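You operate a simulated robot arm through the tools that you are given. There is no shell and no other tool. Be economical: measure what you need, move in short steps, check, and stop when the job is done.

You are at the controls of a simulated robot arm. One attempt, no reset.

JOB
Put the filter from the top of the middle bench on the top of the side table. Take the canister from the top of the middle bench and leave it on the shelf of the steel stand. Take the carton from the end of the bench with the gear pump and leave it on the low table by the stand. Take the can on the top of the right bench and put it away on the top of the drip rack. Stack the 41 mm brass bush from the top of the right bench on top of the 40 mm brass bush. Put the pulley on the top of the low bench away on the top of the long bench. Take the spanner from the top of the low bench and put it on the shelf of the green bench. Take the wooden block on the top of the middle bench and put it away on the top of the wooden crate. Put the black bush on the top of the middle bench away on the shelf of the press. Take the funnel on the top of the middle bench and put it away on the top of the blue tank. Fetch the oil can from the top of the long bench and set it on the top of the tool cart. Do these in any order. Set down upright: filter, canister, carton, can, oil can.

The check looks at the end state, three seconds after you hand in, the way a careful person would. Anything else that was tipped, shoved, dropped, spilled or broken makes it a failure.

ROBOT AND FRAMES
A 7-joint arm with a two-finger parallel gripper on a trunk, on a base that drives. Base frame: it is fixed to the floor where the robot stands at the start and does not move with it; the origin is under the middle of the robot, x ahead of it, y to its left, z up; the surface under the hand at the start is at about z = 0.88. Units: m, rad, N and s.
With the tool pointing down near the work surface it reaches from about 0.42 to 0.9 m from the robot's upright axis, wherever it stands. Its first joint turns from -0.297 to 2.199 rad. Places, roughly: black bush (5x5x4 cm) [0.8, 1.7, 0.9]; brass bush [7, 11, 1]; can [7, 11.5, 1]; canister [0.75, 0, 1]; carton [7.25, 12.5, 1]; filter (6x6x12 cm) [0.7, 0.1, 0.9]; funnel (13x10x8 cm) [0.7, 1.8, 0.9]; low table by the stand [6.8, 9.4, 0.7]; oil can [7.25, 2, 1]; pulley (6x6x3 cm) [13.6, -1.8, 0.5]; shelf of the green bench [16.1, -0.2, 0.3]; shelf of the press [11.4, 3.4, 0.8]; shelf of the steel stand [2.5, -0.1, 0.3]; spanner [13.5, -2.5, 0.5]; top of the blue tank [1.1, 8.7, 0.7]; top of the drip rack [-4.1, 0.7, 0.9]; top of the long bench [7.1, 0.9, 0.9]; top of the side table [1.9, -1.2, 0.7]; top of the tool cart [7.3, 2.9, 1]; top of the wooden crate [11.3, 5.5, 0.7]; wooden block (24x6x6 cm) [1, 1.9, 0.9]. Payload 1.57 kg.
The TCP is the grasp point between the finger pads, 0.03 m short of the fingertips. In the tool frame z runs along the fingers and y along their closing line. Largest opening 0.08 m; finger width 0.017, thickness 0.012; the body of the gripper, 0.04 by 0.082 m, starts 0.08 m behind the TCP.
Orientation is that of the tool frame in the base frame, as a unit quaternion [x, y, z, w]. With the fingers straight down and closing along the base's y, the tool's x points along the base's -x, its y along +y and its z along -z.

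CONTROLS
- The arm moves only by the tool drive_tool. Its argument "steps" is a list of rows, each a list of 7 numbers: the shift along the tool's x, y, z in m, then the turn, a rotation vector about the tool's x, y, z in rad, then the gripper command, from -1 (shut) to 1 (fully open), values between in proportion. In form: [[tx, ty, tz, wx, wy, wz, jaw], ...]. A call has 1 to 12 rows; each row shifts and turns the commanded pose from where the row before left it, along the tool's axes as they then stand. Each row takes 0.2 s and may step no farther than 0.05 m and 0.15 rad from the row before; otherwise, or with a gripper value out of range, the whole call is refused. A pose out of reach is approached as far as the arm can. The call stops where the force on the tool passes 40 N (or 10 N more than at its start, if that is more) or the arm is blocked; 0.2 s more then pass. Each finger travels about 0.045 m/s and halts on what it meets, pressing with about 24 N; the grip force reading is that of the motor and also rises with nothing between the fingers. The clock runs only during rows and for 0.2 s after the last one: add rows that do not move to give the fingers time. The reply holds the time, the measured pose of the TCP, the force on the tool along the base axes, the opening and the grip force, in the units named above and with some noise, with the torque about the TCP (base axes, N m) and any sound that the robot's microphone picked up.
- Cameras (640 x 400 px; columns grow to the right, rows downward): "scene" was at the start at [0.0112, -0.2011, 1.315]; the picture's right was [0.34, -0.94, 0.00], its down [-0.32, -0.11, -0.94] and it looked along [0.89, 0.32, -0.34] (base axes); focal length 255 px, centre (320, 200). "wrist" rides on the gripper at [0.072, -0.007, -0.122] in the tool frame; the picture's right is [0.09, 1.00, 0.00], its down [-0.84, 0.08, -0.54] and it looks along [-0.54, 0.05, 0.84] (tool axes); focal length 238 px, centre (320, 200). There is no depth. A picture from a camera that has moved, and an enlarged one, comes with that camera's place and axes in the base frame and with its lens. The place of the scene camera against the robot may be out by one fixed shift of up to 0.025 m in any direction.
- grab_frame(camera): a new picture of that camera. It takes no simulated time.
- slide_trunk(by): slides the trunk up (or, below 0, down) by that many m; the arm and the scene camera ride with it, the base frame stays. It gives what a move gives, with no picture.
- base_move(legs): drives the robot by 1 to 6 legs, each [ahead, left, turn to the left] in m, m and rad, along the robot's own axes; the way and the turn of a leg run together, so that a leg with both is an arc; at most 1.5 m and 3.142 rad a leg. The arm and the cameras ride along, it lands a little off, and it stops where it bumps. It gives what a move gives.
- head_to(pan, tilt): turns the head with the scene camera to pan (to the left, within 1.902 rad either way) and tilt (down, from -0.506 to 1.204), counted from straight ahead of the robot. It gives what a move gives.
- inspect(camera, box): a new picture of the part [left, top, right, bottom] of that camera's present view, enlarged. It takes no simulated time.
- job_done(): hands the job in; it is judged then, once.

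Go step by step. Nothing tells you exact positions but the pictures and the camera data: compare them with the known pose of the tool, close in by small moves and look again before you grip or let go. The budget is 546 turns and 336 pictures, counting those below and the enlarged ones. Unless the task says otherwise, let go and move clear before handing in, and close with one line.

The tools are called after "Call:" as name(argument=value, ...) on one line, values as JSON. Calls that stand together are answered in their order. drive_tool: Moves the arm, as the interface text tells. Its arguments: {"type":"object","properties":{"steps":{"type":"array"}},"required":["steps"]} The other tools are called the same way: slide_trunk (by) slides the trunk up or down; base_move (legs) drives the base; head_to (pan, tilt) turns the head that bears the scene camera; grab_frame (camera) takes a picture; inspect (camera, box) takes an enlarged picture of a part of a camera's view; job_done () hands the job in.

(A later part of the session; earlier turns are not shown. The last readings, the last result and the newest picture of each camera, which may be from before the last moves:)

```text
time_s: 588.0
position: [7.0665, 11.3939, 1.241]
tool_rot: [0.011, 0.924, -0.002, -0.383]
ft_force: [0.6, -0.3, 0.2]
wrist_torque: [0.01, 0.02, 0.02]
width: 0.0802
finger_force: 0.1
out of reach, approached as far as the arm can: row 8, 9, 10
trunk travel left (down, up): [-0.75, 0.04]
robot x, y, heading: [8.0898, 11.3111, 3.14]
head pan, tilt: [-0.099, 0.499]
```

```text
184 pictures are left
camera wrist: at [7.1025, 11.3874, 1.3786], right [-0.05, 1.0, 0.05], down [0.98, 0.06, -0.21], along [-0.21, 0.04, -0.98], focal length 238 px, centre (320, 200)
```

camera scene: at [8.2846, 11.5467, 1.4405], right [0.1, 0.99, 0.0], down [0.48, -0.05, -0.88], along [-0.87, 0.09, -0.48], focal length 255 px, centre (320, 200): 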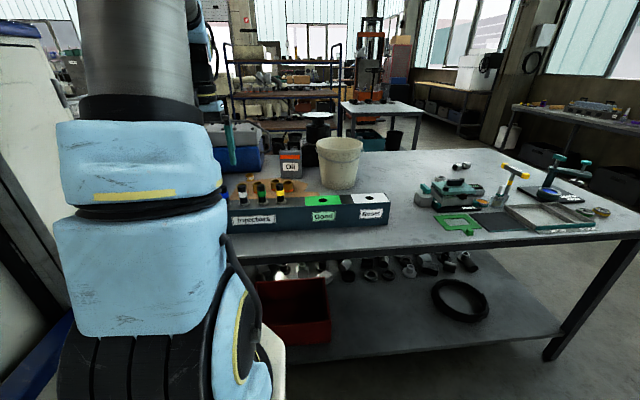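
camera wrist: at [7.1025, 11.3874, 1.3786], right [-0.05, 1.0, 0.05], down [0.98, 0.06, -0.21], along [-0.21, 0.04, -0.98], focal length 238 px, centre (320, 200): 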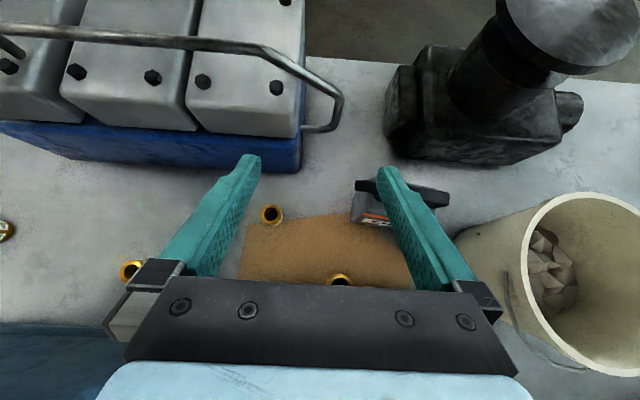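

The tool is flipped with the camera on top. Shift the base to bring the TCP over the 41 mm bush.

Call:
base_move(legs=[[0.018, 0.082, 0]])

Call:
slide_trunk(by=-0.2)

Call:
grab_frame(camera="wrist")

```text
time_s: 589.1
position: [7.0491, 11.3122, 1.2407]
tool_rot: [0.01, 0.924, -0.002, -0.383]
ft_force: [0.1, 0.0, 0.4]
wrist_torque: [0.02, 0.03, -0.04]
width: 0.0798
finger_force: 0.1
trunk travel left (down, up): [-0.75, 0.04]
robot x, y, heading: [8.0685, 11.2281, 3.137]
head pan, tilt: [-0.099, 0.499]
```

```text
time_s: 591.3
position: [7.0475, 11.3131, 1.0405]
tool_rot: [0.011, 0.924, -0.002, -0.383]
ft_force: [0.8, -0.6, 0.4]
wrist_torque: [0.03, 0.01, -0.01]
width: 0.0799
finger_force: 0.0
trunk travel left (down, up): [-0.55, 0.24]
robot x, y, heading: [8.0671, 11.226, 3.135]
head pan, tilt: [-0.099, 0.499]
```

```text
183 pictures are left
camera wrist: at [7.0842, 11.3061, 1.1788], right [-0.05, 1.0, 0.05], down [0.98, 0.06, -0.21], along [-0.21, 0.04, -0.98], focal length 238 px, centre (320, 200)
```

wrist: 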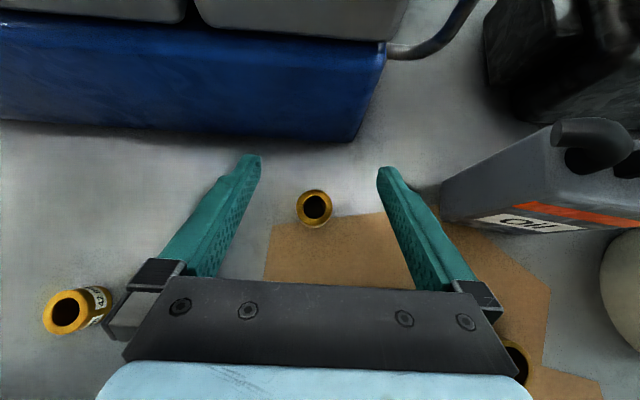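

Call:
slide_trunk(by=-0.1)

Call:
grab_frame(camera="wrist")

```text
time_s: 592.6
position: [7.0486, 11.3126, 0.9392]
tool_rot: [0.009, 0.924, -0.002, -0.383]
ft_force: [-0.4, 0.5, 0.2]
wrist_torque: [0.01, 0.05, 0.02]
width: 0.08
finger_force: 0.1
trunk travel left (down, up): [-0.45, 0.34]
robot x, y, heading: [8.0668, 11.2271, 3.146]
head pan, tilt: [-0.099, 0.499]
```

```text
182 pictures are left
camera wrist: at [7.0842, 11.3061, 1.0788], right [-0.05, 1.0, 0.05], down [0.98, 0.06, -0.21], along [-0.21, 0.04, -0.98], focal length 238 px, centre (320, 200)
```

wrist: 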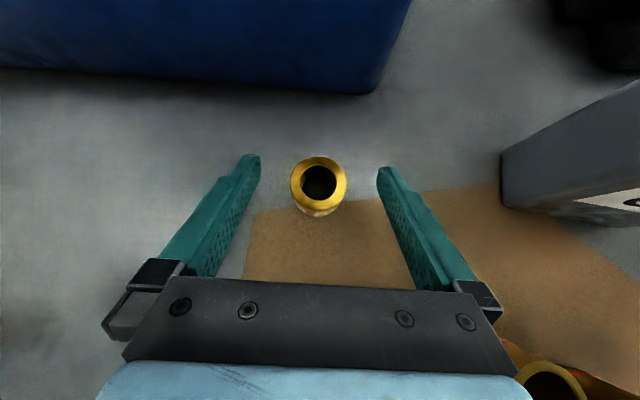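

Call:
slide_trunk(by=-0.024)

Call:
drive_tool(steps=[[0, 0, 0, 0, 0, 0, -1], [0, 0, 0, 0, 0, 0, -1], [0, 0, 0, 0, 0, 0, -1], [0, 0, 0, 0, 0, 0, -1]])

Call:
grab_frame(camera="wrist")

```text
time_s: 593.3
position: [7.0527, 11.311, 0.9483]
tool_rot: [0.01, 0.918, -0.005, -0.397]
ft_force: [0.5, -0.4, 1.1]
wrist_torque: [0.01, 0.01, 0.01]
width: 0.08
finger_force: 0.1
trunk travel left (down, up): [-0.426, 0.364]
robot x, y, heading: [8.0711, 11.2274, 3.139]
head pan, tilt: [-0.099, 0.499]
```

```text
time_s: 594.5
position: [7.0523, 11.3087, 0.9532]
tool_rot: [0.009, 0.914, -0.006, -0.404]
ft_force: [-0.7, 0.3, -0.2]
wrist_torque: [-0.03, 0.02, 0.0]
width: 0.0
finger_force: 14.5
trunk travel left (down, up): [-0.426, 0.364]
robot x, y, heading: [8.0707, 11.2257, 3.142]
head pan, tilt: [-0.099, 0.499]
stopped in row 4: the arm was blocked; the commanded pose is now the measured one
```

```text
181 pictures are left
camera wrist: at [7.0952, 11.3032, 1.0897], right [-0.05, 1.0, 0.05], down [0.96, 0.06, -0.26], along [-0.26, 0.03, -0.97], focal length 238 px, centre (320, 200)
```

wrist: 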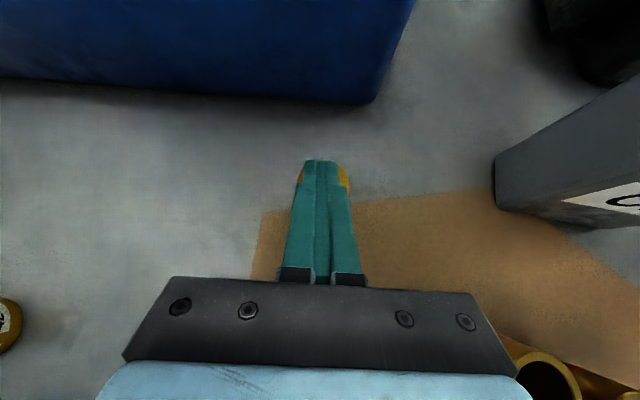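

Something of the arm touched before the fingers got low enough. Open, raise and look at the arm from the scene camera.

Call:
drive_tool(steps=[[0, 0, 0, 0, 0, 0, 1], [0, 0, 0, 0, 0, 0, 1], [0, 0, 0, 0, 0, 0, 1], [0, 0, 0, 0, 0, 0, 1]])

Call:
head_to(pan=0.3, tilt=0.5)

Call:
grab_frame(camera="scene")

Call:
slide_trunk(by=0.06)

```text
time_s: 595.5
position: [7.0528, 11.3098, 0.951]
tool_rot: [0.011, 0.916, -0.006, -0.401]
ft_force: [-0.4, -0.3, -0.1]
wrist_torque: [0.03, 0.02, 0.02]
width: 0.08
finger_force: 0.0
trunk travel left (down, up): [-0.426, 0.364]
robot x, y, heading: [8.074, 11.2302, 3.135]
head pan, tilt: [-0.099, 0.499]
```

```text
time_s: 596.4
position: [7.0529, 11.3113, 0.9508]
tool_rot: [0.01, 0.916, -0.006, -0.401]
ft_force: [0.2, 0.1, -0.1]
wrist_torque: [-0.02, 0.03, 0.01]
width: 0.08
finger_force: 0.0
trunk travel left (down, up): [-0.426, 0.364]
robot x, y, heading: [8.0712, 11.2286, 3.137]
head pan, tilt: [0.3, 0.499]
```

```text
180 pictures are left
camera scene: at [8.0703, 11.4284, 1.0769], right [-0.29, 0.96, 0.0], down [0.45, 0.14, -0.88], along [-0.84, -0.26, -0.48], focal length 255 px, centre (320, 200)
```

scene: 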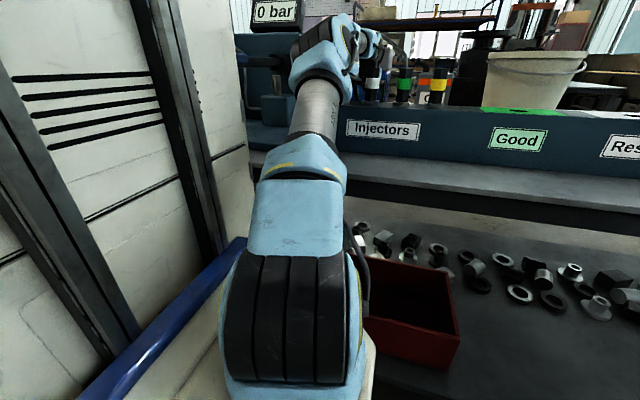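

```text
time_s: 597.4
position: [7.05, 11.3108, 0.9994]
tool_rot: [0.01, 0.918, -0.006, -0.395]
ft_force: [-0.2, 0.4, -0.4]
wrist_torque: [-0.01, 0.0, 0.02]
width: 0.0799
finger_force: 0.0
trunk travel left (down, up): [-0.486, 0.304]
robot x, y, heading: [8.0707, 11.2305, 3.138]
head pan, tilt: [0.3, 0.499]
```

The forearm lies just above the injectors tray. Use a higher trunk and let the arm itself reach down.

Call:
slide_trunk(by=0.16)

Call:
drive_tool(steps=[[-0.025, 0, 0.025, 0, 0, 0, 1], [-0.025, 0, 0.025, 0, 0, 0, 1], [-0.025, 0, 0.025, 0, 0, 0, 1], [-0.025, 0, 0.025, 0, 0, 0, 1], [0, 0, 0, 0, 0, 0, 1]])

Call:
grab_frame(camera="wrist")

```text
time_s: 599.2
position: [7.0487, 11.3115, 1.1602]
tool_rot: [0.011, 0.918, -0.005, -0.396]
ft_force: [0.1, -0.2, 0.4]
wrist_torque: [0.0, 0.01, -0.01]
width: 0.0797
finger_force: 0.1
trunk travel left (down, up): [-0.646, 0.144]
robot x, y, heading: [8.0695, 11.2295, 3.14]
head pan, tilt: [0.3, 0.499]
```

```text
time_s: 600.4
position: [7.0466, 11.309, 1.0186]
tool_rot: [0.01, 0.918, -0.007, -0.396]
ft_force: [-0.1, -0.8, 0.5]
wrist_torque: [-0.01, -0.02, 0.0]
width: 0.0801
finger_force: 0.1
trunk travel left (down, up): [-0.646, 0.144]
robot x, y, heading: [8.0703, 11.2285, 3.137]
head pan, tilt: [0.3, 0.499]
```

```text
179 pictures are left
camera wrist: at [7.0862, 11.3048, 1.1554], right [-0.05, 1.0, 0.05], down [0.97, 0.06, -0.24], along [-0.24, 0.04, -0.97], focal length 238 px, centre (320, 200)
```

wrist: 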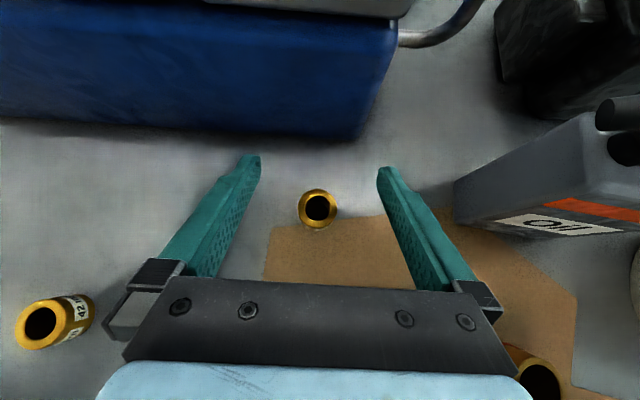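

Call:
drive_tool(steps=[[-0.021, 0, 0.021, 0, 0, 0, 1], [-0.021, 0, 0.021, 0, 0, 0, 1], [-0.012, 0, 0.022, 0, 0, 0, 1], [0, 0, 0, 0, 0, 0, 1]])

Call:
grab_frame(camera="wrist")

```text
time_s: 601.4
position: [7.0387, 11.3074, 0.936]
tool_rot: [0.011, 0.918, -0.006, -0.396]
ft_force: [-0.3, 0.3, 0.8]
wrist_torque: [-0.03, -0.02, 0.01]
width: 0.0799
finger_force: 0.0
trunk travel left (down, up): [-0.646, 0.144]
robot x, y, heading: [8.0709, 11.2286, 3.138]
head pan, tilt: [0.3, 0.499]
```

```text
178 pictures are left
camera wrist: at [7.0779, 11.3022, 1.0726], right [-0.05, 1.0, 0.05], down [0.97, 0.06, -0.24], along [-0.24, 0.04, -0.97], focal length 238 px, centre (320, 200)
```

wrist: 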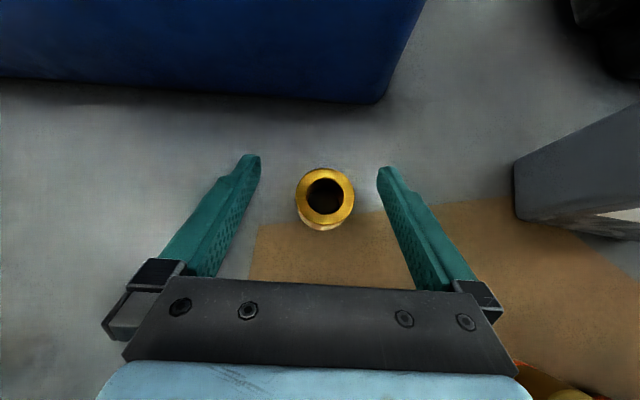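

Call:
drive_tool(steps=[[-0.008, 0.002, 0.008, 0, 0, 0, 1], [-0.008, 0, 0.008, 0, 0, 0, 1], [0, 0, 0, 0, 0, 0, 0], [0, 0, 0, 0, 0, 0, -1], [0, 0, 0, 0, 0, 0, -1], [0, 0, 0, 0, 0, 0, -1]])

Call:
grab_frame(camera="wrist")

```text
time_s: 602.8
position: [7.0378, 11.3094, 0.9122]
tool_rot: [0.01, 0.918, -0.006, -0.396]
ft_force: [-0.2, 1.2, 0.1]
wrist_torque: [0.09, 0.05, 0.0]
width: 0.0407
finger_force: 23.8
trunk travel left (down, up): [-0.646, 0.144]
robot x, y, heading: [8.0714, 11.2295, 3.142]
head pan, tilt: [0.3, 0.499]
```

```text
177 pictures are left
camera wrist: at [7.0772, 11.3033, 1.0495], right [-0.05, 1.0, 0.05], down [0.97, 0.06, -0.24], along [-0.24, 0.04, -0.97], focal length 238 px, centre (320, 200)
```

wrist: 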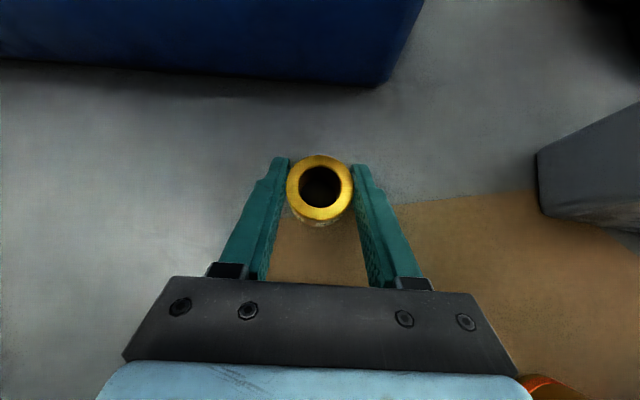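

41 mm bush gripped (40.7 mm). Lift well clear, retract a bit, and drive round north to the bench's south-west corner for the 40 mm bush.

Call:
slide_trunk(by=0.14)

Call:
drive_tool(steps=[[0.03, 0, -0.03, 0, 0, 0, -1], [0.03, 0, -0.03, 0, 0, 0, -1], [0.03, 0, -0.03, 0, 0, 0, -1], [0.03, 0, -0.03, 0, 0, 0, -1], [0.025, 0, -0.035, 0, 0, 0, -1], [0, 0, -0.045, 0, 0, 0, -1], [0.0, 0, -0.045, 0, 0, 0, -1]])

Call:
grab_frame(camera="wrist")

```text
time_s: 604.5
position: [7.0373, 11.3095, 1.0524]
tool_rot: [0.01, 0.918, -0.006, -0.396]
ft_force: [0.3, 0.4, -1.4]
wrist_torque: [-0.02, -0.01, -0.03]
width: 0.0405
finger_force: 24.3
trunk travel left (down, up): [-0.786, 0.004]
robot x, y, heading: [8.0666, 11.2259, 3.136]
head pan, tilt: [0.3, 0.499]
```

```text
time_s: 606.1
position: [7.1144, 11.3189, 1.325]
tool_rot: [0.008, 0.918, -0.007, -0.396]
ft_force: [-0.6, 0.2, -3.3]
wrist_torque: [0.0, -0.01, 0.02]
width: 0.0406
finger_force: 23.9
out of reach, approached as far as the arm can: row 7
trunk travel left (down, up): [-0.786, 0.004]
robot x, y, heading: [8.0689, 11.2261, 3.142]
head pan, tilt: [0.3, 0.499]
```

```text
176 pictures are left
camera wrist: at [7.1549, 11.314, 1.4619], right [-0.06, 1.0, 0.05], down [0.97, 0.07, -0.24], along [-0.24, 0.03, -0.97], focal length 238 px, centre (320, 200)
```

wrist: 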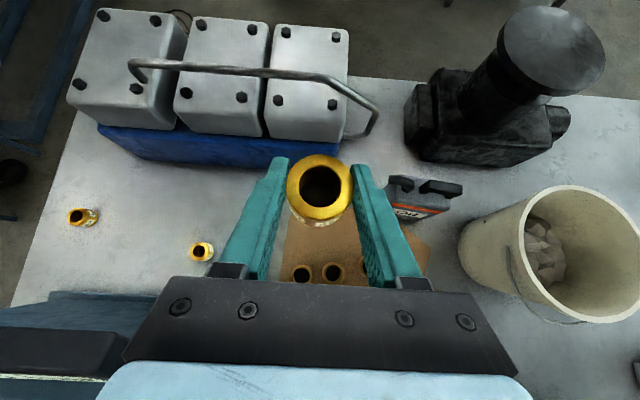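

Call:
base_move(legs=[[-0.6, 0, 0], [0, -1.2, 0], [0, -1.2, 0], [0, 0, 1.57], [0, -1.4, 0], [0, -1.4, 0]])

Call:
base_move(legs=[[1.4, 0, 0], [1.0, 0, 0]])

```text
time_s: 638.0
position: [5.7499, 12.7848, 1.3251]
tool_rot: [-0.627, 0.67, -0.279, -0.282]
ft_force: [-0.2, 0.0, -2.8]
wrist_torque: [0.02, 0.0, -0.01]
width: 0.0409
finger_force: 23.2
trunk travel left (down, up): [-0.786, 0.004]
robot x, y, heading: [5.8895, 13.7311, -1.622]
head pan, tilt: [0.3, 0.499]
```

```text
time_s: 649.6
position: [5.6993, 10.4165, 1.3263]
tool_rot: [-0.639, 0.66, -0.284, -0.277]
ft_force: [0.2, -0.7, -2.2]
wrist_torque: [0.01, 0.01, 0.02]
width: 0.0404
finger_force: 24.1
trunk travel left (down, up): [-0.786, 0.004]
robot x, y, heading: [5.8039, 11.3708, -1.585]
head pan, tilt: [0.3, 0.499]
```

Call:
base_move(legs=[[1.02, 0.2, 0], [0, 0, 2.1]])

Call:
grab_frame(camera="wrist")

Call:
head_to(pan=-0.1, tilt=0.6)

Call:
grab_frame(camera="scene")

```text
time_s: 660.0
position: [6.8584, 10.7208, 1.3252]
tool_rot: [0.891, 0.224, 0.381, -0.108]
ft_force: [0.1, 0.3, -2.3]
wrist_torque: [-0.01, 0.03, 0.03]
width: 0.0403
finger_force: 24.2
trunk travel left (down, up): [-0.786, 0.004]
robot x, y, heading: [5.982, 10.3325, 0.509]
head pan, tilt: [0.3, 0.499]
```

```text
175 pictures are left
camera wrist: at [6.8221, 10.7036, 1.4626], right [0.54, -0.84, 0.05], down [-0.81, -0.53, -0.24], along [0.22, 0.09, -0.97], focal length 238 px, centre (320, 200)
```

wrist: 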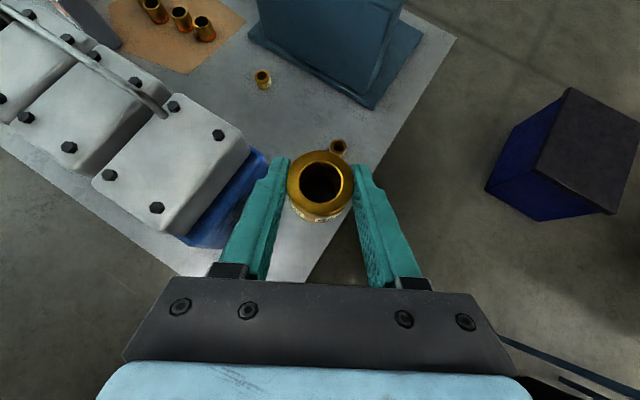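

```text
time_s: 660.9
position: [6.8585, 10.7193, 1.3252]
tool_rot: [0.891, 0.225, 0.38, -0.108]
ft_force: [0.2, 0.3, -2.9]
wrist_torque: [0.0, 0.02, 0.04]
width: 0.0406
finger_force: 24.9
trunk travel left (down, up): [-0.786, 0.004]
robot x, y, heading: [5.9819, 10.3299, 0.51]
head pan, tilt: [-0.099, 0.6]
```

```text
174 pictures are left
camera scene: at [6.1081, 10.1247, 1.4274], right [0.4, -0.92, 0.0], down [-0.52, -0.23, -0.83], along [0.76, 0.33, -0.56], focal length 255 px, centre (320, 200)
```

scene: 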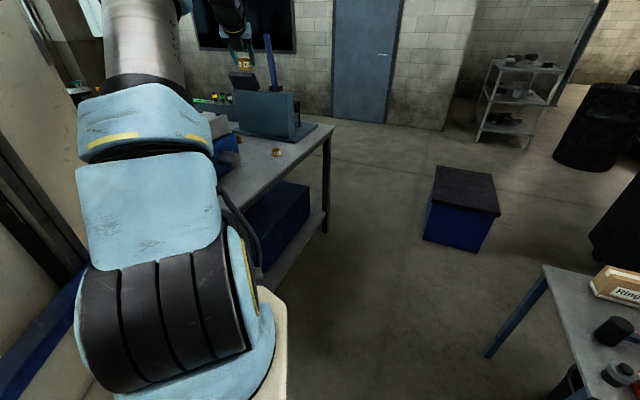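

The 40 mm bush is at (7.094, 10.79). Bring the held bush above it.

Call:
base_move(legs=[[0.225, -0.052, 0]])

Call:
grab_frame(camera="wrist")

```text
time_s: 662.6
position: [7.0803, 10.7811, 1.3257]
tool_rot: [0.891, 0.224, 0.38, -0.108]
ft_force: [-0.4, 0.4, -2.4]
wrist_torque: [0.0, -0.03, 0.0]
width: 0.0407
finger_force: 23.7
trunk travel left (down, up): [-0.786, 0.004]
robot x, y, heading: [6.2025, 10.3952, 0.509]
head pan, tilt: [-0.099, 0.6]
```

```text
173 pictures are left
camera wrist: at [7.0437, 10.7644, 1.4627], right [0.54, -0.84, 0.05], down [-0.81, -0.53, -0.24], along [0.22, 0.09, -0.97], focal length 238 px, centre (320, 200)
```

wrist: 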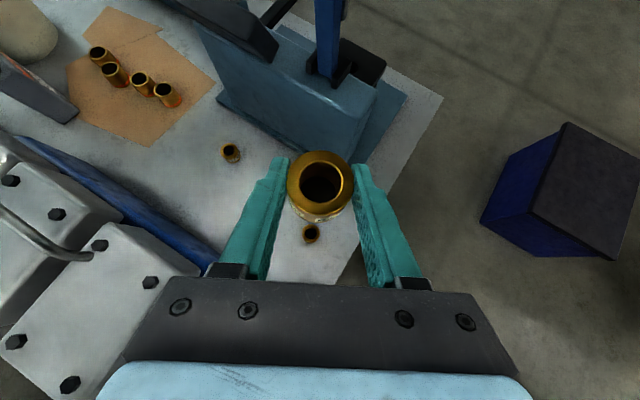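

Call:
slide_trunk(by=-0.25)

Call:
grab_frame(camera="wrist")

Call:
grab_frame(camera="scene")

```text
time_s: 665.2
position: [7.0793, 10.7811, 1.0758]
tool_rot: [0.891, 0.225, 0.38, -0.108]
ft_force: [-0.3, -0.3, -3.1]
wrist_torque: [-0.02, 0.0, 0.0]
width: 0.0406
finger_force: 24.1
trunk travel left (down, up): [-0.536, 0.254]
robot x, y, heading: [6.2033, 10.3943, 0.5]
head pan, tilt: [-0.099, 0.6]
```

```text
172 pictures are left
camera wrist: at [7.0438, 10.7645, 1.2126], right [0.54, -0.84, 0.05], down [-0.81, -0.53, -0.24], along [0.22, 0.09, -0.97], focal length 238 px, centre (320, 200)
```

wrist: 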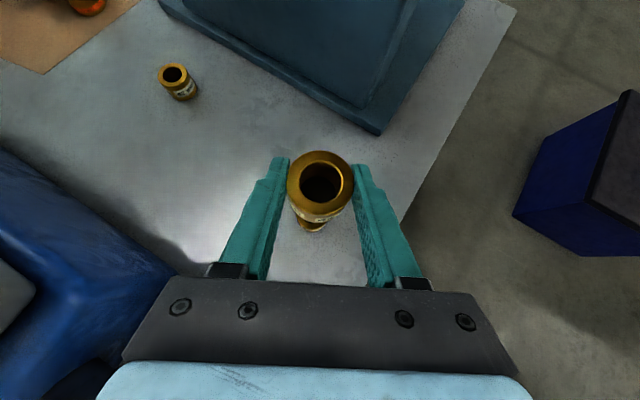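

```text
171 pictures are left
camera scene: at [6.3287, 10.187, 1.1774], right [0.4, -0.92, 0.0], down [-0.52, -0.22, -0.82], along [0.76, 0.33, -0.57], focal length 255 px, centre (320, 200)
```

scene: 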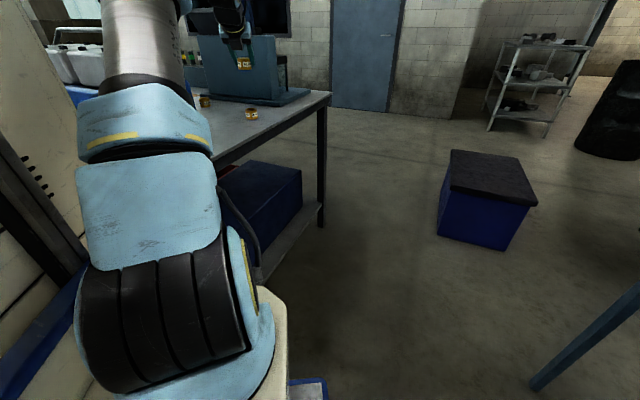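

Bearing matches. Move 12 mm forward and lower with the arm to just above, then check.

Call:
drive_tool(steps=[[0.008, 0, 0.009, 0, 0, 0, -1], [-0.029, 0, 0.0275, 0, 0, 0, -1], [-0.029, 0, 0.0275, 0, 0, 0, -1], [0, 0, 0, 0, 0, 0, -1]])

Call:
inspect(camera="scene", box=[190, 40, 310, 115])

Call:
inspect(camera="wrist", box=[240, 130, 400, 260])

```text
time_s: 666.2
position: [7.0893, 10.7872, 0.9949]
tool_rot: [0.891, 0.225, 0.38, -0.108]
ft_force: [0.9, -0.5, -2.5]
wrist_torque: [0.0, 0.03, -0.04]
width: 0.0407
finger_force: 23.9
trunk travel left (down, up): [-0.536, 0.254]
robot x, y, heading: [6.201, 10.3935, 0.504]
head pan, tilt: [-0.099, 0.6]
```

```text
5.33 times, centred on (250, 78) of scene
camera zoom: at [6.3286, 10.1869, 1.1774], right [0.4, -0.92, 0.0], down [-0.52, -0.22, -0.83], along [0.76, 0.33, -0.57], focal length 1358 px, centre (693, 853)
```

zoom: 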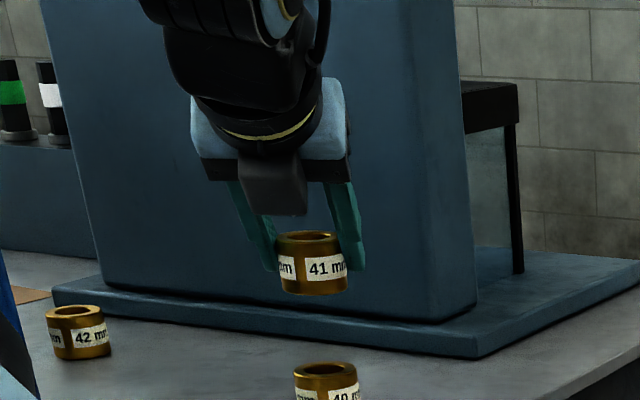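

```text
3.08 times, centred on (320, 195) of wrist
camera zoom: at [7.0543, 10.7714, 1.1324], right [0.54, -0.84, 0.05], down [-0.81, -0.53, -0.24], along [0.22, 0.09, -0.97], focal length 733 px, centre (320, 215)
```

zoom: 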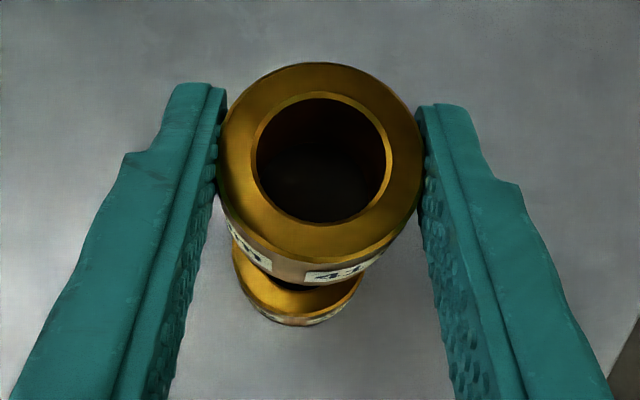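

Call:
drive_tool(steps=[[-0.0145, -0.003, 0.0138, 0, 0, 0, -1], [-0.0145, 0, 0.0138, 0, 0, 0, -1], [-0.0036, 0, 0.0035, 0, 0, 0, -1], [0, 0, 0, 0, 0, 0, -1]])

Call:
inspect(camera="scene", box=[190, 50, 310, 125])

```text
time_s: 667.2
position: [7.089, 10.7921, 0.9496]
tool_rot: [0.891, 0.224, 0.38, -0.108]
ft_force: [0.0, -0.5, -2.6]
wrist_torque: [-0.04, 0.02, 0.02]
width: 0.0409
finger_force: 24.2
trunk travel left (down, up): [-0.536, 0.254]
robot x, y, heading: [6.2028, 10.3931, 0.506]
head pan, tilt: [-0.099, 0.6]
```

```text
5.33 times, centred on (250, 88) of scene
camera zoom: at [6.3287, 10.187, 1.1774], right [0.4, -0.92, 0.0], down [-0.52, -0.22, -0.82], along [0.76, 0.33, -0.57], focal length 1358 px, centre (693, 800)
```

zoom: 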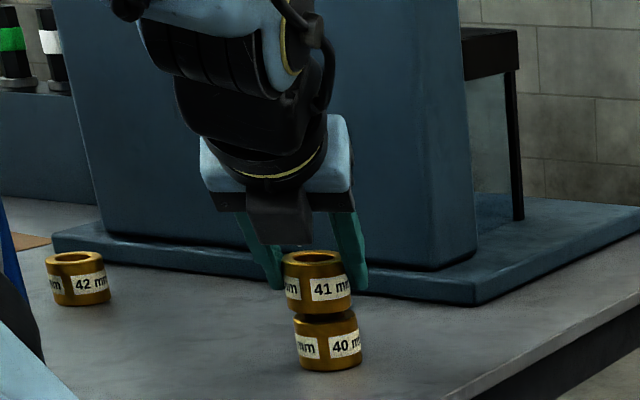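

Call:
inspect(camera="wrist", box=[240, 130, 400, 260])

```text
3.08 times, centred on (320, 195) of wrist
camera zoom: at [7.0532, 10.7755, 1.0869], right [0.54, -0.84, 0.05], down [-0.81, -0.53, -0.24], along [0.22, 0.09, -0.97], focal length 733 px, centre (320, 215)
```

zoom: 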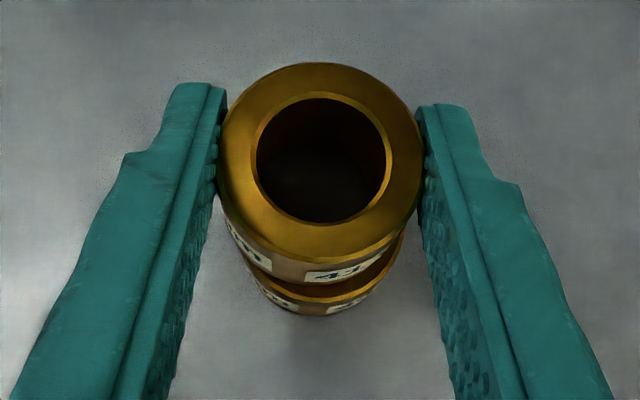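

Nearly aligned; correct by 2–3 mm and lower to contact.

Call:
drive_tool(steps=[[-0.002, 0.002, -0.0022, 0, 0, 0, -1], [-0.0025, 0, 0.0024, 0, 0, 0, -1], [-0.0022, 0, 0.0021, 0, 0, 0, -1], [0, 0, 0, 0, 0, 0, -1]])

Call:
inspect(camera="scene", box=[210, 70, 290, 120])

```text
time_s: 668.2
position: [7.0855, 10.7896, 0.9451]
tool_rot: [0.89, 0.225, 0.381, -0.109]
ft_force: [0.1, 0.3, 3.4]
wrist_torque: [-0.09, -0.04, -0.02]
width: 0.0408
finger_force: 24.1
trunk travel left (down, up): [-0.536, 0.254]
robot x, y, heading: [6.2015, 10.3919, 0.508]
head pan, tilt: [-0.099, 0.6]
```

```text
8.00 times, centred on (250, 95) of scene
camera zoom: at [6.3284, 10.1868, 1.1775], right [0.4, -0.92, 0.0], down [-0.52, -0.22, -0.83], along [0.76, 0.33, -0.56], focal length 2037 px, centre (880, 1040)
```

zoom: 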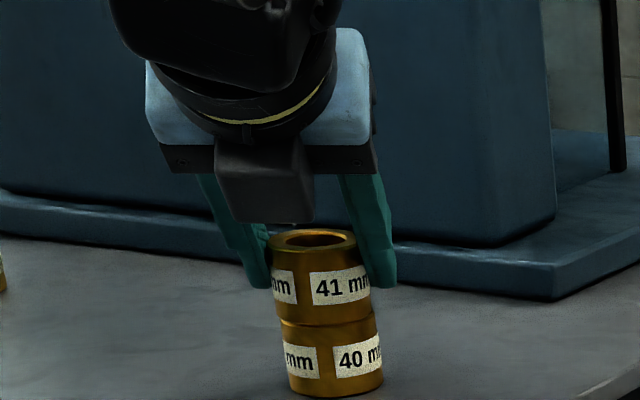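

Stacked in contact. Release and withdraw along the tool axis.

Call:
drive_tool(steps=[[0, 0, 0, 0, 0, 0, 0.3], [0, 0, 0, 0, 0, 0, 0.6], [0, 0, 0, 0, 0, 0, 0.6], [0, 0, 0, 0, 0, 0, 0.6], [0, 0, -0.03, 0, 0, 0, 0.6], [0, 0, -0.04, 0, 0, 0, 0.6], [0, 0, -0.04, 0, 0, 0, 0.6], [0.02, 0, -0.04, 0, 0, 0, 0.6]])

Call:
inspect(camera="scene", box=[190, 50, 310, 125])

```text
time_s: 670.0
position: [7.0084, 10.736, 1.0589]
tool_rot: [0.89, 0.226, 0.38, -0.111]
ft_force: [1.2, -0.6, -0.1]
wrist_torque: [-0.02, 0.02, 0.0]
width: 0.064
finger_force: 0.2
out of reach, approached as far as the arm can: row 8
trunk travel left (down, up): [-0.536, 0.254]
robot x, y, heading: [6.2016, 10.3933, 0.509]
head pan, tilt: [-0.099, 0.6]
```

```text
5.33 times, centred on (250, 88) of scene
camera zoom: at [6.3289, 10.1872, 1.1774], right [0.4, -0.92, 0.0], down [-0.52, -0.22, -0.82], along [0.76, 0.33, -0.57], focal length 1358 px, centre (693, 800)
```

zoom: 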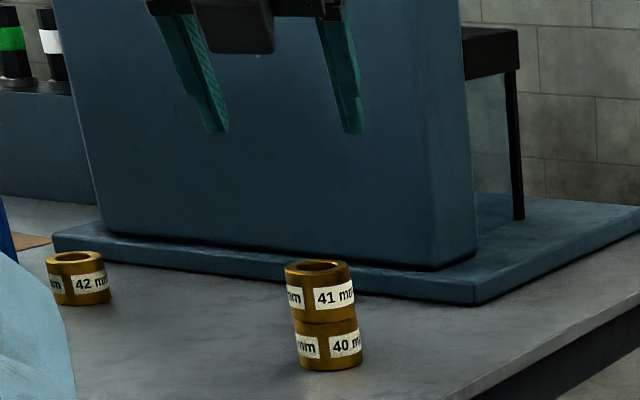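

Stack done. Now the small oil can at (7.07, 11.5): it must be taken from the east as well. Drive back round.

Call:
slide_trunk(by=0.25)

Call:
base_move(legs=[[-0.25, 0.05, 0], [0, 0, -2.08], [-1.45, 0.03, 0], [-1.45, 0, 0], [-0.35, 0, 0], [0, 1.4, 0]])

Call:
base_move(legs=[[0, 1.35, 0], [0, 0, -1.57], [0, 1.0, 0], [0, 1.0, 0], [0.4, 0, 0]])

Call:
grab_frame(camera="wrist")

```text
time_s: 672.6
position: [7.0072, 10.7351, 1.3091]
tool_rot: [0.89, 0.227, 0.381, -0.111]
ft_force: [-0.1, 0.2, -0.1]
wrist_torque: [0.01, 0.0, -0.04]
width: 0.0639
finger_force: 0.0
trunk travel left (down, up): [-0.786, 0.004]
robot x, y, heading: [6.2015, 10.393, 0.509]
head pan, tilt: [-0.099, 0.6]
```

```text
time_s: 701.4
position: [7.1527, 12.7753, 1.3101]
tool_rot: [0.655, -0.643, 0.292, 0.268]
ft_force: [0.3, 0.5, 0.6]
wrist_torque: [0.0, 0.0, -0.04]
width: 0.064
finger_force: 0.0
trunk travel left (down, up): [-0.786, 0.004]
robot x, y, heading: [7.2266, 13.6482, -1.543]
head pan, tilt: [-0.099, 0.6]
```

```text
time_s: 723.7
position: [7.2743, 11.7969, 1.3091]
tool_rot: [0.016, 0.918, -0.007, -0.397]
ft_force: [-0.5, 0.7, 1.1]
wrist_torque: [0.0, 0.0, -0.01]
width: 0.0639
finger_force: 0.1
trunk travel left (down, up): [-0.786, 0.004]
robot x, y, heading: [8.1401, 11.68, 3.113]
head pan, tilt: [-0.099, 0.6]
```

```text
164 pictures are left
camera wrist: at [7.3143, 11.7922, 1.4469], right [-0.04, 1.0, 0.04], down [0.97, 0.05, -0.24], along [-0.24, 0.03, -0.97], focal length 238 px, centre (320, 200)
```

wrist: 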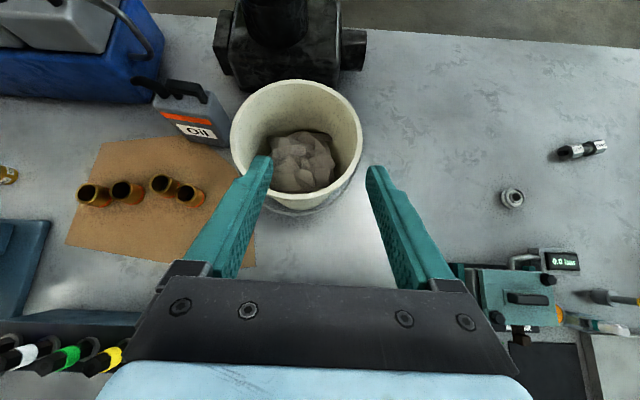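

Call:
inspect(camera="wrist", box=[120, 60, 260, 150])

Call:
head_to(pan=0.0, tilt=0.35)

Call:
grab_frame(camera="scene")

```text
4.44 times, centred on (190, 105) of wrist
camera zoom: at [7.3143, 11.7922, 1.4469], right [-0.04, 1.0, 0.04], down [0.97, 0.05, -0.24], along [-0.24, 0.03, -0.97], focal length 1059 px, centre (898, 622)
```

zoom: 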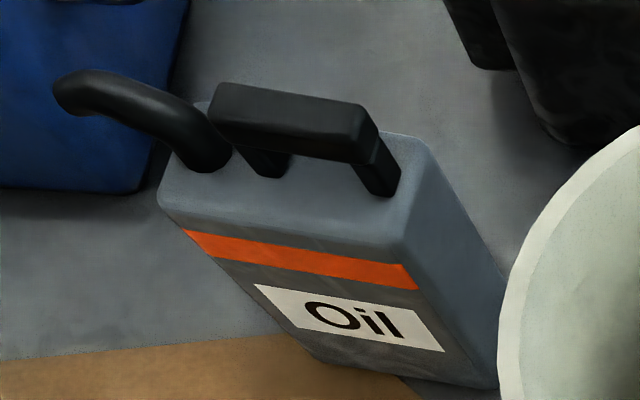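

```text
time_s: 724.5
position: [7.2757, 11.7976, 1.3103]
tool_rot: [0.016, 0.918, -0.006, -0.396]
ft_force: [1.1, 0.7, -0.7]
wrist_torque: [-0.02, 0.0, -0.02]
width: 0.0641
finger_force: 0.0
trunk travel left (down, up): [-0.786, 0.004]
robot x, y, heading: [8.1401, 11.6828, 3.118]
head pan, tilt: [0.0, 0.351]
```

```text
162 pictures are left
camera scene: at [8.1376, 11.9099, 1.4501], right [0.03, 1.0, 0.0], down [0.34, -0.01, -0.94], along [-0.94, 0.02, -0.34], focal length 255 px, centre (320, 200)
```

scene: 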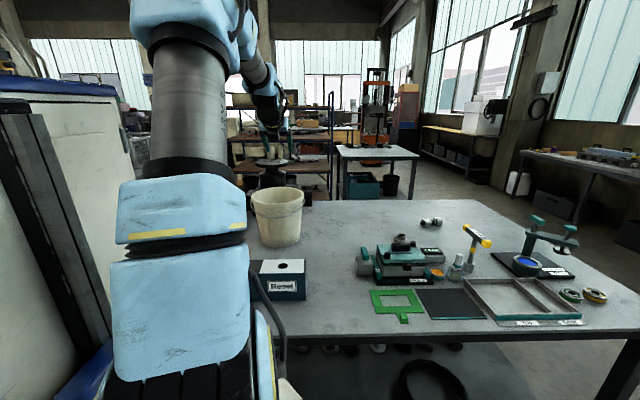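

The can's handle bar runs north–south (~18 mm thick); it is better taken from the west with the tool straight down. Restore tool-down, rolled back by 90°.

Call:
drive_tool(steps=[[-0.031, 0, -0.032, 0, 0, 0, 1], [-0.031, 0, -0.032, 0, -0.1, 0, 1], [-0.031, 0, -0.032, 0, -0.1, 0, 1], [-0.031, 0, -0.032, 0, -0.1, 0, 1], [0, 0, 0, 0, -0.13, 0, 1], [0, 0, 0, 0, -0.13, 0, 1], [0, 0, 0, 0, -0.13, 0, 1], [0, 0, 0, 0, -0.13, 0, 1], [0, 0, 0, 0, 0, -0.143, 1], [0, 0, 0, 0, 0, -0.143, 1], [0, 0, 0, 0, 0, -0.143, 1], [0, 0, 0, 0, 0, -0.143, 1]])

Call:
drive_tool(steps=[[0, 0, 0, 0, 0, -0.143, 1], [0, 0, 0, 0, 0, -0.143, 1], [0, 0, 0, 0, 0, -0.143, 1], [0, 0, 0, 0, 0, -0.143, 1], [0, 0, 0, 0, 0, -0.143, 1], [0, 0, 0, 0, 0, -0.143, 1], [0, 0, 0, 0, 0, -0.143, 1], [0, 0, 0, 0, 0, 0, 1]])

Call:
grab_frame(camera="scene")

```text
time_s: 727.1
position: [7.4424, 11.8338, 1.3117]
tool_rot: [-0.271, 0.962, -0.014, -0.001]
ft_force: [-0.6, 0.7, -0.6]
wrist_torque: [0.03, -0.05, 0.0]
width: 0.08
finger_force: 0.0
out of reach, approached as far as the arm can: row 2, 3, 4
trunk travel left (down, up): [-0.786, 0.004]
robot x, y, heading: [8.1416, 11.6816, 3.112]
head pan, tilt: [0.0, 0.351]
```

```text
time_s: 728.9
position: [7.4434, 11.8341, 1.3128]
tool_rot: [-0.7, 0.714, -0.01, -0.008]
ft_force: [0.1, 0.0, 0.8]
wrist_torque: [0.0, 0.04, 0.03]
width: 0.0799
finger_force: 0.1
trunk travel left (down, up): [-0.786, 0.004]
robot x, y, heading: [8.1409, 11.6799, 3.116]
head pan, tilt: [0.0, 0.351]
```

```text
161 pictures are left
camera scene: at [8.1376, 11.9099, 1.4502], right [0.03, 1.0, 0.0], down [0.34, -0.01, -0.94], along [-0.94, 0.02, -0.34], focal length 255 px, centre (320, 200)
```

scene: 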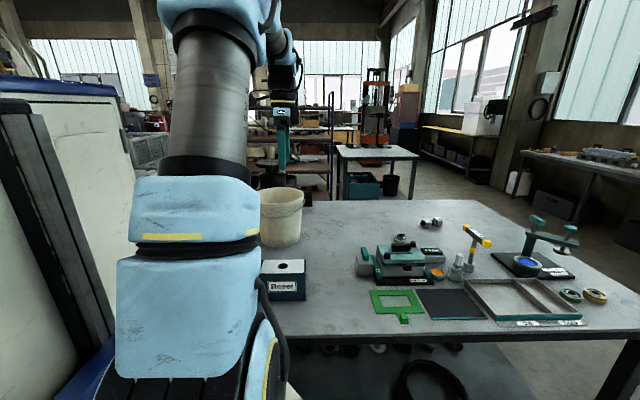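

Call:
base_move(legs=[[-0.55, 0, 0], [0, -1.0, 0], [0, -0.9, 0], [0, 0, 1.6], [0, -1.4, 0], [0, -1.38, 0]])

Call:
base_move(legs=[[1.3, 0, 0], [0.55, 0, 0], [0, 0, 1.57]])

Call:
grab_frame(camera="wrist")

Call:
grab_frame(camera="scene")

```text
time_s: 758.1
position: [5.7878, 12.8065, 1.3122]
tool_rot: [1.0, 0.006, 0.013, -0.003]
ft_force: [0.2, 0.0, -0.1]
wrist_torque: [0.03, 0.02, -0.03]
width: 0.08
finger_force: 0.0
trunk travel left (down, up): [-0.786, 0.004]
robot x, y, heading: [5.9149, 13.5094, -1.565]
head pan, tilt: [0.0, 0.351]
```

```text
time_s: 771.2
position: [6.6299, 11.5063, 1.3111]
tool_rot: [0.713, 0.701, 0.008, -0.012]
ft_force: [-0.1, 0.0, 0.8]
wrist_torque: [0.01, 0.03, 0.02]
width: 0.08
finger_force: 0.0
trunk travel left (down, up): [-0.786, 0.004]
robot x, y, heading: [5.9302, 11.6549, -0.027]
head pan, tilt: [0.0, 0.351]
```

```text
160 pictures are left
camera wrist: at [6.6262, 11.5734, 1.4361], right [1.0, 0.07, 0.0], down [0.06, -0.85, 0.52], along [0.04, -0.52, -0.85], focal length 238 px, centre (320, 200)
```

wrist: 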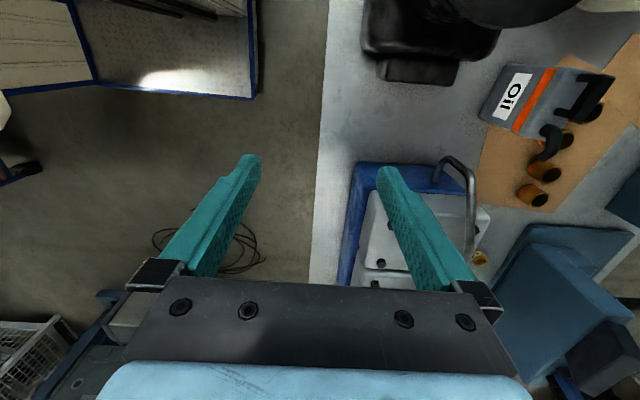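

```text
159 pictures are left
camera scene: at [5.9429, 11.4233, 1.4502], right [-0.02, -1.0, 0.0], down [-0.34, 0.01, -0.94], along [0.94, -0.02, -0.34], focal length 255 px, centre (320, 200)
```

scene: 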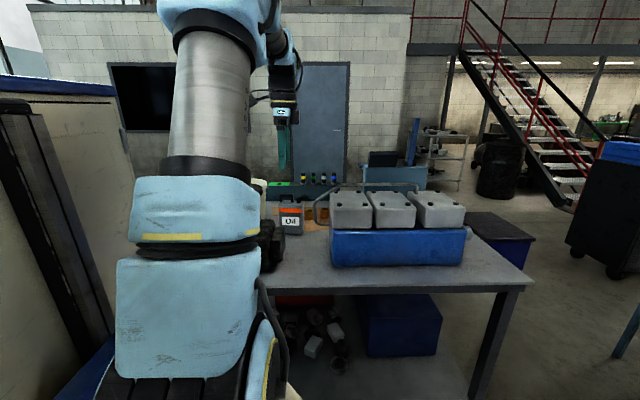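

Clear of the black fitting (top ≈ 1.15). Move in over the can.

Call:
base_move(legs=[[0.28, 0.03, 0.027]])

Call:
drive_tool(steps=[[0, 0.045, 0, 0, 0, 0, 1], [0, 0.045, 0, 0, 0, 0, 1], [0, 0.03, 0, 0, 0, 0, 1], [0, 0, 0, 0, 0, 0, 1]])

Call:
grab_frame(camera="wrist")

```text
time_s: 773.1
position: [6.9123, 11.5489, 1.3113]
tool_rot: [0.706, 0.708, 0.008, -0.011]
ft_force: [0.4, 0.3, 0.8]
wrist_torque: [-0.03, -0.02, 0.01]
width: 0.08
finger_force: 0.0
trunk travel left (down, up): [-0.786, 0.004]
robot x, y, heading: [6.2122, 11.6815, -0.005]
head pan, tilt: [0.0, 0.351]
```

```text
time_s: 774.1
position: [7.0321, 11.5483, 1.309]
tool_rot: [0.706, 0.708, 0.006, -0.011]
ft_force: [0.4, 1.0, 0.1]
wrist_torque: [-0.02, 0.02, 0.02]
width: 0.0802
finger_force: 0.0
trunk travel left (down, up): [-0.786, 0.004]
robot x, y, heading: [6.2113, 11.6833, -0.002]
head pan, tilt: [0.0, 0.351]
```

```text
158 pictures are left
camera wrist: at [7.0267, 11.6151, 1.4339], right [1.0, 0.09, 0.0], down [0.08, -0.85, 0.52], along [0.05, -0.52, -0.85], focal length 238 px, centre (320, 200)
```

wrist: 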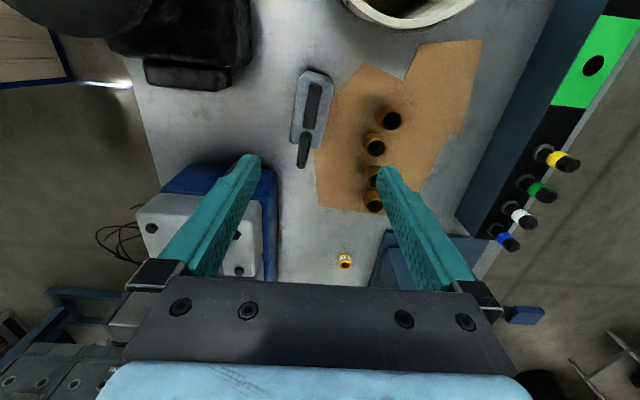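

Call:
inspect(camera="wrist", box=[256, 55, 384, 175])

```text
3.33 times, centred on (320, 115) of wrist
camera zoom: at [7.0267, 11.6151, 1.4339], right [1.0, 0.09, 0.0], down [0.08, -0.85, 0.52], along [0.05, -0.52, -0.85], focal length 794 px, centre (320, 483)
```

zoom: 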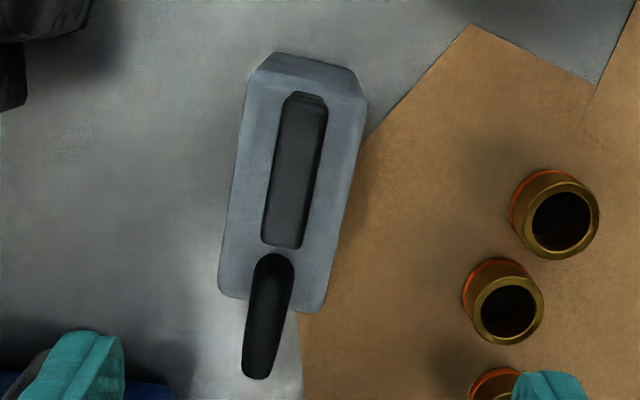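

Body is ~57 mm wide in x and stands nearly parallel to y; centre (7.02, 11.535). I'll grip the body across with the handle between the fingers. Align, lower the trunk a bit and check.

Call:
drive_tool(steps=[[-0.013, -0.012, 0, 0, 0, 0.07, 1], [0, 0, 0.04, 0, 0, 0, 1], [0, 0, 0.04, 0, 0, 0, 1], [0, 0, 0, 0, 0, 0, 1]])

Call:
slide_trunk(by=-0.14)

Call:
grab_frame(camera="wrist")

```text
time_s: 775.1
position: [7.0203, 11.538, 1.2303]
tool_rot: [0.73, 0.683, 0.007, -0.011]
ft_force: [-0.4, 0.6, 0.1]
wrist_torque: [0.01, -0.04, 0.0]
width: 0.08
finger_force: 0.1
trunk travel left (down, up): [-0.786, 0.004]
robot x, y, heading: [6.2121, 11.6859, -0.005]
head pan, tilt: [0.0, 0.351]
```

```text
time_s: 776.8
position: [7.0201, 11.5368, 1.0897]
tool_rot: [0.73, 0.683, 0.007, -0.011]
ft_force: [-0.2, -0.1, 0.1]
wrist_torque: [0.02, 0.01, -0.04]
width: 0.08
finger_force: 0.0
trunk travel left (down, up): [-0.646, 0.144]
robot x, y, heading: [6.2125, 11.6794, -0.0]
head pan, tilt: [0.0, 0.351]
```

```text
156 pictures are left
camera wrist: at [7.02, 11.6056, 1.2148], right [1.0, 0.03, 0.0], down [0.02, -0.85, 0.52], along [0.01, -0.52, -0.85], focal length 238 px, centre (320, 200)
```

wrist: 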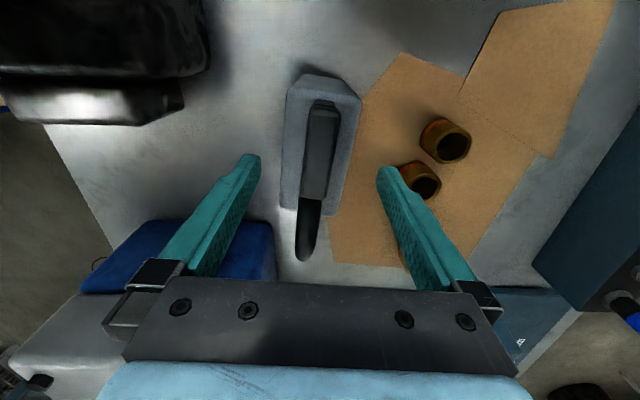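

Call:
drive_tool(steps=[[0, -0.005, 0.03, 0, 0, 0.07, 1], [0, 0, 0.035, 0, 0, 0, 1], [0, 0, 0.035, 0, 0, 0, 1], [0, 0, 0, 0, 0, 0, 1]])

Call:
grab_frame(camera="wrist")

```text
time_s: 777.8
position: [7.0139, 11.5404, 0.9901]
tool_rot: [0.754, 0.657, 0.007, -0.009]
ft_force: [-0.6, -1.2, 8.7]
wrist_torque: [-0.23, -0.12, 0.0]
width: 0.0801
finger_force: 0.0
trunk travel left (down, up): [-0.646, 0.144]
robot x, y, heading: [6.208, 11.6808, -0.001]
head pan, tilt: [0.0, 0.351]
```

```text
155 pictures are left
camera wrist: at [7.0188, 11.6092, 1.115], right [1.0, -0.04, 0.0], down [-0.04, -0.85, 0.52], along [-0.03, -0.52, -0.85], focal length 238 px, centre (320, 200)
```

wrist: 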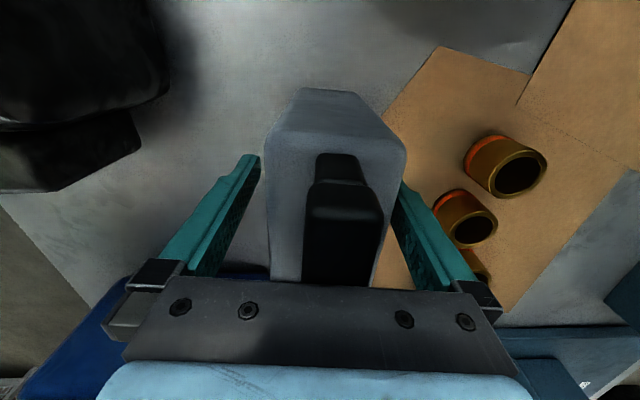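

Call:
drive_tool(steps=[[0, 0, -0.012, 0, 0, 0, 1], [0, 0.008, 0, 0, 0, -0.04, 1], [0, 0, 0, 0, 0, 0, 1]])

Call:
grab_frame(camera="wrist")

```text
time_s: 778.6
position: [7.0231, 11.54, 1.0029]
tool_rot: [0.741, 0.672, 0.006, -0.011]
ft_force: [0.7, 0.0, 0.3]
wrist_torque: [-0.03, 0.01, 0.03]
width: 0.0799
finger_force: 0.1
trunk travel left (down, up): [-0.646, 0.144]
robot x, y, heading: [6.2088, 11.6806, -0.006]
head pan, tilt: [0.0, 0.351]
```

```text
154 pictures are left
camera wrist: at [7.0245, 11.6083, 1.1267], right [1.0, 0.0, -0.01], down [0.0, -0.85, 0.52], along [-0.01, -0.52, -0.85], focal length 238 px, centre (320, 200)
```

wrist: 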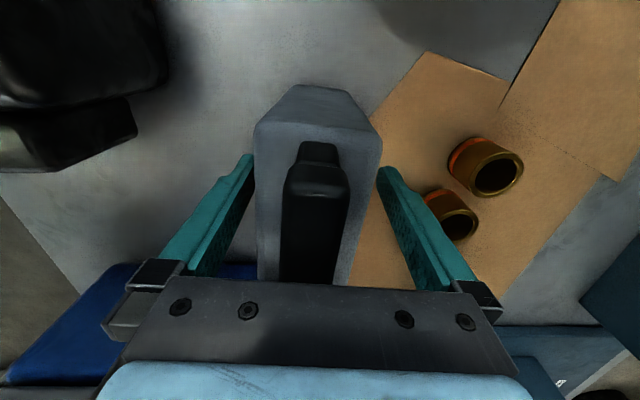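

Call:
drive_tool(steps=[[0, 0, 0.007, 0, 0, 0, 1], [0, 0, 0, 0, 0, 0, -1], [0, 0, 0, 0, 0, 0, -1], [0, 0, 0, 0, 0, 0, -1], [0, 0, 0, 0, 0, 0, -1]])

Call:
drive_tool(steps=[[0, 0, -0.03, 0, 0, 0, -1], [0, 0, -0.03, 0, 0, 0, -1], [0, 0, 0, 0, 0, 0, -1]])

Call:
grab_frame(camera="wrist")

```text
time_s: 779.8
position: [7.0218, 11.5401, 0.9936]
tool_rot: [0.741, 0.672, 0.006, -0.012]
ft_force: [-2.2, 1.6, -0.1]
wrist_torque: [-0.07, 0.1, -0.08]
width: 0.0583
finger_force: 24.0
trunk travel left (down, up): [-0.646, 0.144]
robot x, y, heading: [6.2113, 11.679, -0.002]
head pan, tilt: [0.0, 0.351]
```

```text
time_s: 780.6
position: [7.0223, 11.5376, 1.0542]
tool_rot: [0.741, 0.672, 0.006, -0.011]
ft_force: [0.5, -0.3, -9.9]
wrist_torque: [0.08, -0.01, 0.04]
width: 0.0585
finger_force: 24.4
trunk travel left (down, up): [-0.646, 0.144]
robot x, y, heading: [6.2128, 11.6801, -0.001]
head pan, tilt: [0.0, 0.351]
```

```text
153 pictures are left
camera wrist: at [7.0245, 11.606, 1.1789], right [1.0, 0.0, -0.01], down [0.0, -0.85, 0.52], along [-0.01, -0.52, -0.85], focal length 238 px, centre (320, 200)
```

wrist: 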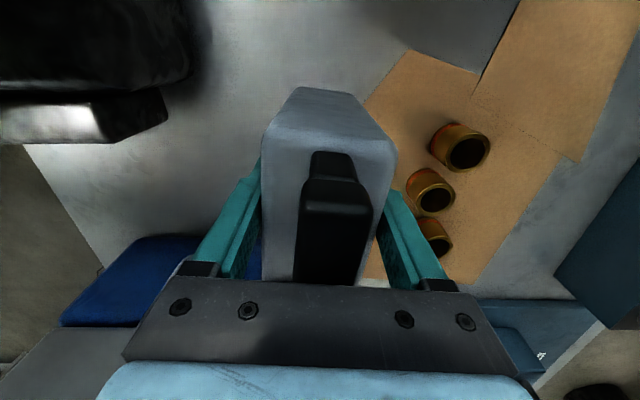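

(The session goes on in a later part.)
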